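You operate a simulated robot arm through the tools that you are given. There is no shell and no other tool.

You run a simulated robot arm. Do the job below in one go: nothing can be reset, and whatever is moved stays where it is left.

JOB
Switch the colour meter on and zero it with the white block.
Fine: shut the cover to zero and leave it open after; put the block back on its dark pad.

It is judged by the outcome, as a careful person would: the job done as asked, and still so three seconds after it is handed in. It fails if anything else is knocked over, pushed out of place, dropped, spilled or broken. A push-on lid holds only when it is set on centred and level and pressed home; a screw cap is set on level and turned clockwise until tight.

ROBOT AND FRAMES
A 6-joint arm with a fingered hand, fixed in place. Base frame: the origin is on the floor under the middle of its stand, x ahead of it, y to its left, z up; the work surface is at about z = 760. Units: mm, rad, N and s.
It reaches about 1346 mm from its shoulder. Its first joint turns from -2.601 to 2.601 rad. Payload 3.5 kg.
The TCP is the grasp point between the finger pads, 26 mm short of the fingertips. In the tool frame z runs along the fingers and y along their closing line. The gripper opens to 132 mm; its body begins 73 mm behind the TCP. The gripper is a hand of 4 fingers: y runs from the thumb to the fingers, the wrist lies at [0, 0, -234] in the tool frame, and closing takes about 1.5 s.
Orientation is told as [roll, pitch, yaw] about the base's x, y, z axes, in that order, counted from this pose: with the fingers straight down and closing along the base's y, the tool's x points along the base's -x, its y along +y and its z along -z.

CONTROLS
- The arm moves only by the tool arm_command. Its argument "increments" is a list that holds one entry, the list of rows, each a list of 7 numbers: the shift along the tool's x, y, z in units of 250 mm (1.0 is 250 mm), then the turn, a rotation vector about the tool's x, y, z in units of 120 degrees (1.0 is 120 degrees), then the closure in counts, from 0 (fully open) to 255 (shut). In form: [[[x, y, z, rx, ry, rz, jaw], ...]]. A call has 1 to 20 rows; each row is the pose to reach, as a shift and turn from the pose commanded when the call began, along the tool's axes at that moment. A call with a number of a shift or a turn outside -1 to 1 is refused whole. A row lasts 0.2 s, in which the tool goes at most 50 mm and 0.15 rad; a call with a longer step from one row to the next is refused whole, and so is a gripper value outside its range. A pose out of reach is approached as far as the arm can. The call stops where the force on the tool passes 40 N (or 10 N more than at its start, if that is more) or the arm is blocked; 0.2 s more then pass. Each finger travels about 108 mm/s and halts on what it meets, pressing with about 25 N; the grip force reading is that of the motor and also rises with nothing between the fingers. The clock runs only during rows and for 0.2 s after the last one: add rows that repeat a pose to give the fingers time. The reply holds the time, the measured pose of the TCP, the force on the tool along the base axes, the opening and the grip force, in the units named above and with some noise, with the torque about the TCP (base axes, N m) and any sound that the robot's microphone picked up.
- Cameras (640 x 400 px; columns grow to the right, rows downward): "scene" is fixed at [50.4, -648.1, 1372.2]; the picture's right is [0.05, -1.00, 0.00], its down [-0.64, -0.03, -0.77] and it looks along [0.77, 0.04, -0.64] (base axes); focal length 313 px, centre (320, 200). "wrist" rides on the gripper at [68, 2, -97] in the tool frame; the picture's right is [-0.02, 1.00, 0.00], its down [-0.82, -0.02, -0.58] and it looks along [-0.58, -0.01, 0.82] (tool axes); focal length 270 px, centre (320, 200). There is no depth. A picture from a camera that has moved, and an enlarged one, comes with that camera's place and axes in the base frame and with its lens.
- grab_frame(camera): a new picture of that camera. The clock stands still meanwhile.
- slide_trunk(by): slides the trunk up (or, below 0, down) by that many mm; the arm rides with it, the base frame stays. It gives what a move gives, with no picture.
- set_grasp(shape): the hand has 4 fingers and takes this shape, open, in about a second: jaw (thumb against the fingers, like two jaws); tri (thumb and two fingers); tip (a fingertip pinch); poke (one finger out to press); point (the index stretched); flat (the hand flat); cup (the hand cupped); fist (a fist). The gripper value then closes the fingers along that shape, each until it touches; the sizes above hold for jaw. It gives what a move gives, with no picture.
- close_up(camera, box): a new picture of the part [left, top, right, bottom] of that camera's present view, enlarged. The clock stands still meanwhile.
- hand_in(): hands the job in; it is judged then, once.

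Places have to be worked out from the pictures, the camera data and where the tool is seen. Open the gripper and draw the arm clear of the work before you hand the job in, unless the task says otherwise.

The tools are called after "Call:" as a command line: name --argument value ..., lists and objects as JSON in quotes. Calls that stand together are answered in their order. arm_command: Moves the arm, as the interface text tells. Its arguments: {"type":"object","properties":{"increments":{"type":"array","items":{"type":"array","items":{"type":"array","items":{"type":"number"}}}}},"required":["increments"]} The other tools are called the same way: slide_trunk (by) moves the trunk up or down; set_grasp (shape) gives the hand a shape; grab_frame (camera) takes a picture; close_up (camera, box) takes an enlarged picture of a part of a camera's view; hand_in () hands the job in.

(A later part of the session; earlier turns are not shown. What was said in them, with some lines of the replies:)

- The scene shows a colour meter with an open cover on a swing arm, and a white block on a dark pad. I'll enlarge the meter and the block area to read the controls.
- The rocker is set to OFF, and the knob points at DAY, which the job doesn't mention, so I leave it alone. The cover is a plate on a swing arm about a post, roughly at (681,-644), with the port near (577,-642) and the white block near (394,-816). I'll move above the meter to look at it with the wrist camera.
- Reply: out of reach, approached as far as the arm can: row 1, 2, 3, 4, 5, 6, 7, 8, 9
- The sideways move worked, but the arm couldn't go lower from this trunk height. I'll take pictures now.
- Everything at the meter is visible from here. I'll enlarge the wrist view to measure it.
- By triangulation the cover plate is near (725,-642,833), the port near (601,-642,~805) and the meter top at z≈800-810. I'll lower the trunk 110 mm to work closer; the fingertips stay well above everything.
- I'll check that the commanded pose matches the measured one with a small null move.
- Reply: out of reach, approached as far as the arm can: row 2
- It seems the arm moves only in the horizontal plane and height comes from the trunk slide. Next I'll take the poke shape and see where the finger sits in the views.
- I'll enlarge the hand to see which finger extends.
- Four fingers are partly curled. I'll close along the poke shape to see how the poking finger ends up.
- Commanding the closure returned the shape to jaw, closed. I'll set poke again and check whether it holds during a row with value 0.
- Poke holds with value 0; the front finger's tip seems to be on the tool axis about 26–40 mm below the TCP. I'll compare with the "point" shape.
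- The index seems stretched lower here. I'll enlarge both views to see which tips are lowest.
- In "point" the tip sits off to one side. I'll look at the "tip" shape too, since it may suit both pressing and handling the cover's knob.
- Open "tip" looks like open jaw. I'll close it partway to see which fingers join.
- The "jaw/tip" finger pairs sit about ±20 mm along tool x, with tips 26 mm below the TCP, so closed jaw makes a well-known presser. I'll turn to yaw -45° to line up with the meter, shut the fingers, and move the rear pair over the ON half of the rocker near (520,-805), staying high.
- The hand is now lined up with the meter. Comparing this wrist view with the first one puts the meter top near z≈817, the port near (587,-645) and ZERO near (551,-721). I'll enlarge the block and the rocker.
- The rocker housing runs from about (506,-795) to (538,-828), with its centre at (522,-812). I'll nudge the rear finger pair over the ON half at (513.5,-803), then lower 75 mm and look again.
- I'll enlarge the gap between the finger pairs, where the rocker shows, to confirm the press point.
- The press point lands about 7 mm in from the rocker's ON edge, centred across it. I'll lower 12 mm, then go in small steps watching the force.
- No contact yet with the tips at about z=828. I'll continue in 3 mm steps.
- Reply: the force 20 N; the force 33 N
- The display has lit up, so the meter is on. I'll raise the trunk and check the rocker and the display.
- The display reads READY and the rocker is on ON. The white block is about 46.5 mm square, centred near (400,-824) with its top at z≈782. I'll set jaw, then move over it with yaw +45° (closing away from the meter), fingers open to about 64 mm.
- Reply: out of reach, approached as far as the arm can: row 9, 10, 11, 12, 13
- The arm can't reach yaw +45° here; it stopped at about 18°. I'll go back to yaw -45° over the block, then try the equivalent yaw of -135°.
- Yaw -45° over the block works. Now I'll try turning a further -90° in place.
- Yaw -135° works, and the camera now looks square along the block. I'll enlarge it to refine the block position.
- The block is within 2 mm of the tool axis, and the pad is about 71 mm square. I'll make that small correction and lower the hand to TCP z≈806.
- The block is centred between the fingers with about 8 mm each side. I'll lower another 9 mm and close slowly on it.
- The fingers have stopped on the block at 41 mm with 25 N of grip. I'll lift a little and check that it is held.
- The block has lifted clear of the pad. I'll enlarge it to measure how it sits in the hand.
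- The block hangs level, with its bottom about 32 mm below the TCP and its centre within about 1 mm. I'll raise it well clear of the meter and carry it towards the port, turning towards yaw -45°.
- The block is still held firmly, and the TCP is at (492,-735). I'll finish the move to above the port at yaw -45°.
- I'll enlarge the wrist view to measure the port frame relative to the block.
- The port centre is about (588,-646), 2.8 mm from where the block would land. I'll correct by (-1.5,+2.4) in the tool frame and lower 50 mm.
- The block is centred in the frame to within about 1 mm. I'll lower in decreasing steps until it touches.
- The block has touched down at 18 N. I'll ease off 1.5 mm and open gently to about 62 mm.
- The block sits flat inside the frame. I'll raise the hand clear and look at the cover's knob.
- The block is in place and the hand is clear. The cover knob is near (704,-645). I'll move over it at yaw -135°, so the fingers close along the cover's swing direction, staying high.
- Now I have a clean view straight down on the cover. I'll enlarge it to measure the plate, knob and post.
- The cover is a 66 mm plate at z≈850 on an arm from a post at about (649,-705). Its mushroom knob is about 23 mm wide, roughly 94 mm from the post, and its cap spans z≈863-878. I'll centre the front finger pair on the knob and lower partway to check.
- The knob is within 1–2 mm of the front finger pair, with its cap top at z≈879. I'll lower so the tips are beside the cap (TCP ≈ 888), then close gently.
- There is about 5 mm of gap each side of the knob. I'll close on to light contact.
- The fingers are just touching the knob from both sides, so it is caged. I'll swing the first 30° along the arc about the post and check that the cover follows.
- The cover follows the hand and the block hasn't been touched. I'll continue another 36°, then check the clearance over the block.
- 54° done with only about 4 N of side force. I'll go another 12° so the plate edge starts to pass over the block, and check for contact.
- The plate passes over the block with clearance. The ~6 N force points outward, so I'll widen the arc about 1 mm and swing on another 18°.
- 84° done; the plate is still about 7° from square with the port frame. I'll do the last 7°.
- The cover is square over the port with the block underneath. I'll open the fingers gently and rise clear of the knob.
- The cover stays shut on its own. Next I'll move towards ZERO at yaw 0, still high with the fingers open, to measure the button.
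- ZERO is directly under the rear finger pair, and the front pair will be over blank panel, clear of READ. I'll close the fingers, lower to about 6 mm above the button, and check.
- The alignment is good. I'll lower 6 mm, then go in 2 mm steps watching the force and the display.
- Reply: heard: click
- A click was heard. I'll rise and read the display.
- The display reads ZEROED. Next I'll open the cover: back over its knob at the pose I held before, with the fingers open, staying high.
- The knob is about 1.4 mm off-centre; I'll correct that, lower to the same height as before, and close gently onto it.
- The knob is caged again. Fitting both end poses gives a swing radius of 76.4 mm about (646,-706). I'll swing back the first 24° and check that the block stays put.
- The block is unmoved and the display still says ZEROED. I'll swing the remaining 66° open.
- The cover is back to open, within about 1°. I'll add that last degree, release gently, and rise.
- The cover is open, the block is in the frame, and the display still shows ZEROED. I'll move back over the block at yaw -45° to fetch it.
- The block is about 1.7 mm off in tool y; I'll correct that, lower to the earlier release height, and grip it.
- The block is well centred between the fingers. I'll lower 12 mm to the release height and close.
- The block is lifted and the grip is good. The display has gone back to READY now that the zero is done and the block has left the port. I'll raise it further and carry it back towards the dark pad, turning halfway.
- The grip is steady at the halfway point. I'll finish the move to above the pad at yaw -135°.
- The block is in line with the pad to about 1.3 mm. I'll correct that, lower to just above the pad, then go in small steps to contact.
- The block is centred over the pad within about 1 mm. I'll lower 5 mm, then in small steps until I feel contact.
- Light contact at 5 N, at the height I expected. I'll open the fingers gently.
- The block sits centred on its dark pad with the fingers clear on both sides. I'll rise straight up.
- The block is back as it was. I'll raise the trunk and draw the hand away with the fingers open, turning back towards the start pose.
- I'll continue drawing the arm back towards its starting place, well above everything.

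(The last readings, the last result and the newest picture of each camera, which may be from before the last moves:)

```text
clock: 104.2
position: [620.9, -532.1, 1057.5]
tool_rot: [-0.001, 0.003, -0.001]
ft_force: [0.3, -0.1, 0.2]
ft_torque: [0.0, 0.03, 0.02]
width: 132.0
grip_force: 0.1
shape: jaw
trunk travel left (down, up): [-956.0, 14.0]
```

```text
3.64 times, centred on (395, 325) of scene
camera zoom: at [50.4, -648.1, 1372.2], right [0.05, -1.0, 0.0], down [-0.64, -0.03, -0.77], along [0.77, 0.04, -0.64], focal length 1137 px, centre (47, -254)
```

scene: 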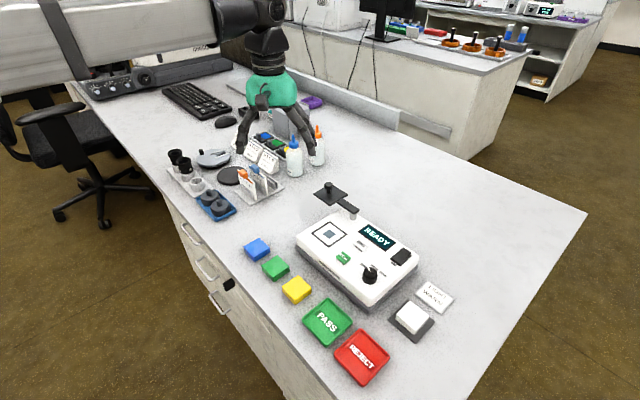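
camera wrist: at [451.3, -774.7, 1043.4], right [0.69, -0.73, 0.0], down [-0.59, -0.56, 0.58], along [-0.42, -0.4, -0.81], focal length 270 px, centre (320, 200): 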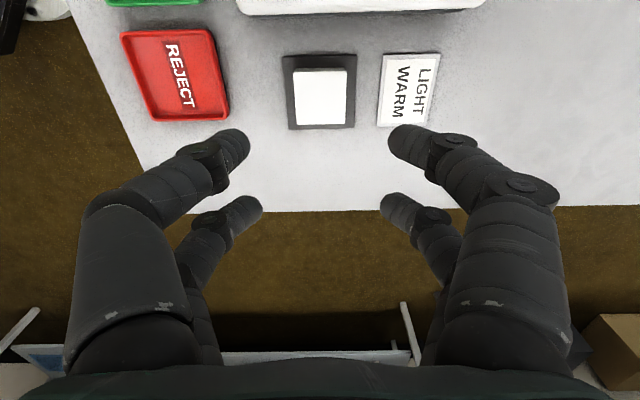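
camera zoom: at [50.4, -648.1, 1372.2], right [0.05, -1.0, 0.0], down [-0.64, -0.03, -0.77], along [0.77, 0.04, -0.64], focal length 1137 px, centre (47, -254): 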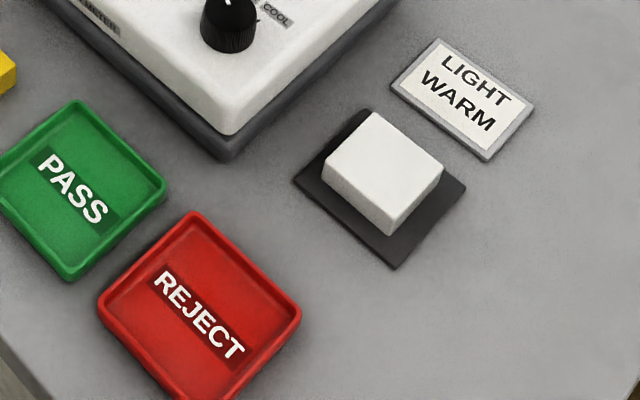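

The meter is on and was zeroed (it showed ZEROED, then went back to READY). The cover is open, the block is on its dark pad, and nothing else has moved. The hand is open and clear, so I'm handing the job in.

Call:
hand_in

```text
The job is handed in.
```

The colour meter is on and zeroed with the white block, and I've handed the job in. The grader's result hasn't come back.

- **Power:** I pressed the rocker to ON and the display came up READY.
- **Zeroing:** I set the block inside the port frame, swung the cover shut over it and pressed ZERO. The meter clicked and showed ZEROED. The display returned to READY once the block left the port, which I took as normal.
- **Cover and block:** the cover is open again, back where it started. The block is centred on its dark pad.
- **Everything else:** the last pictures show nothing else moved. The hand is open and clear of the work.

The card beside the meter says LIGHT WARM, but the light knob was on DAY. The job didn't mention the light, so I left the knob alone and the zero was taken on DAY.
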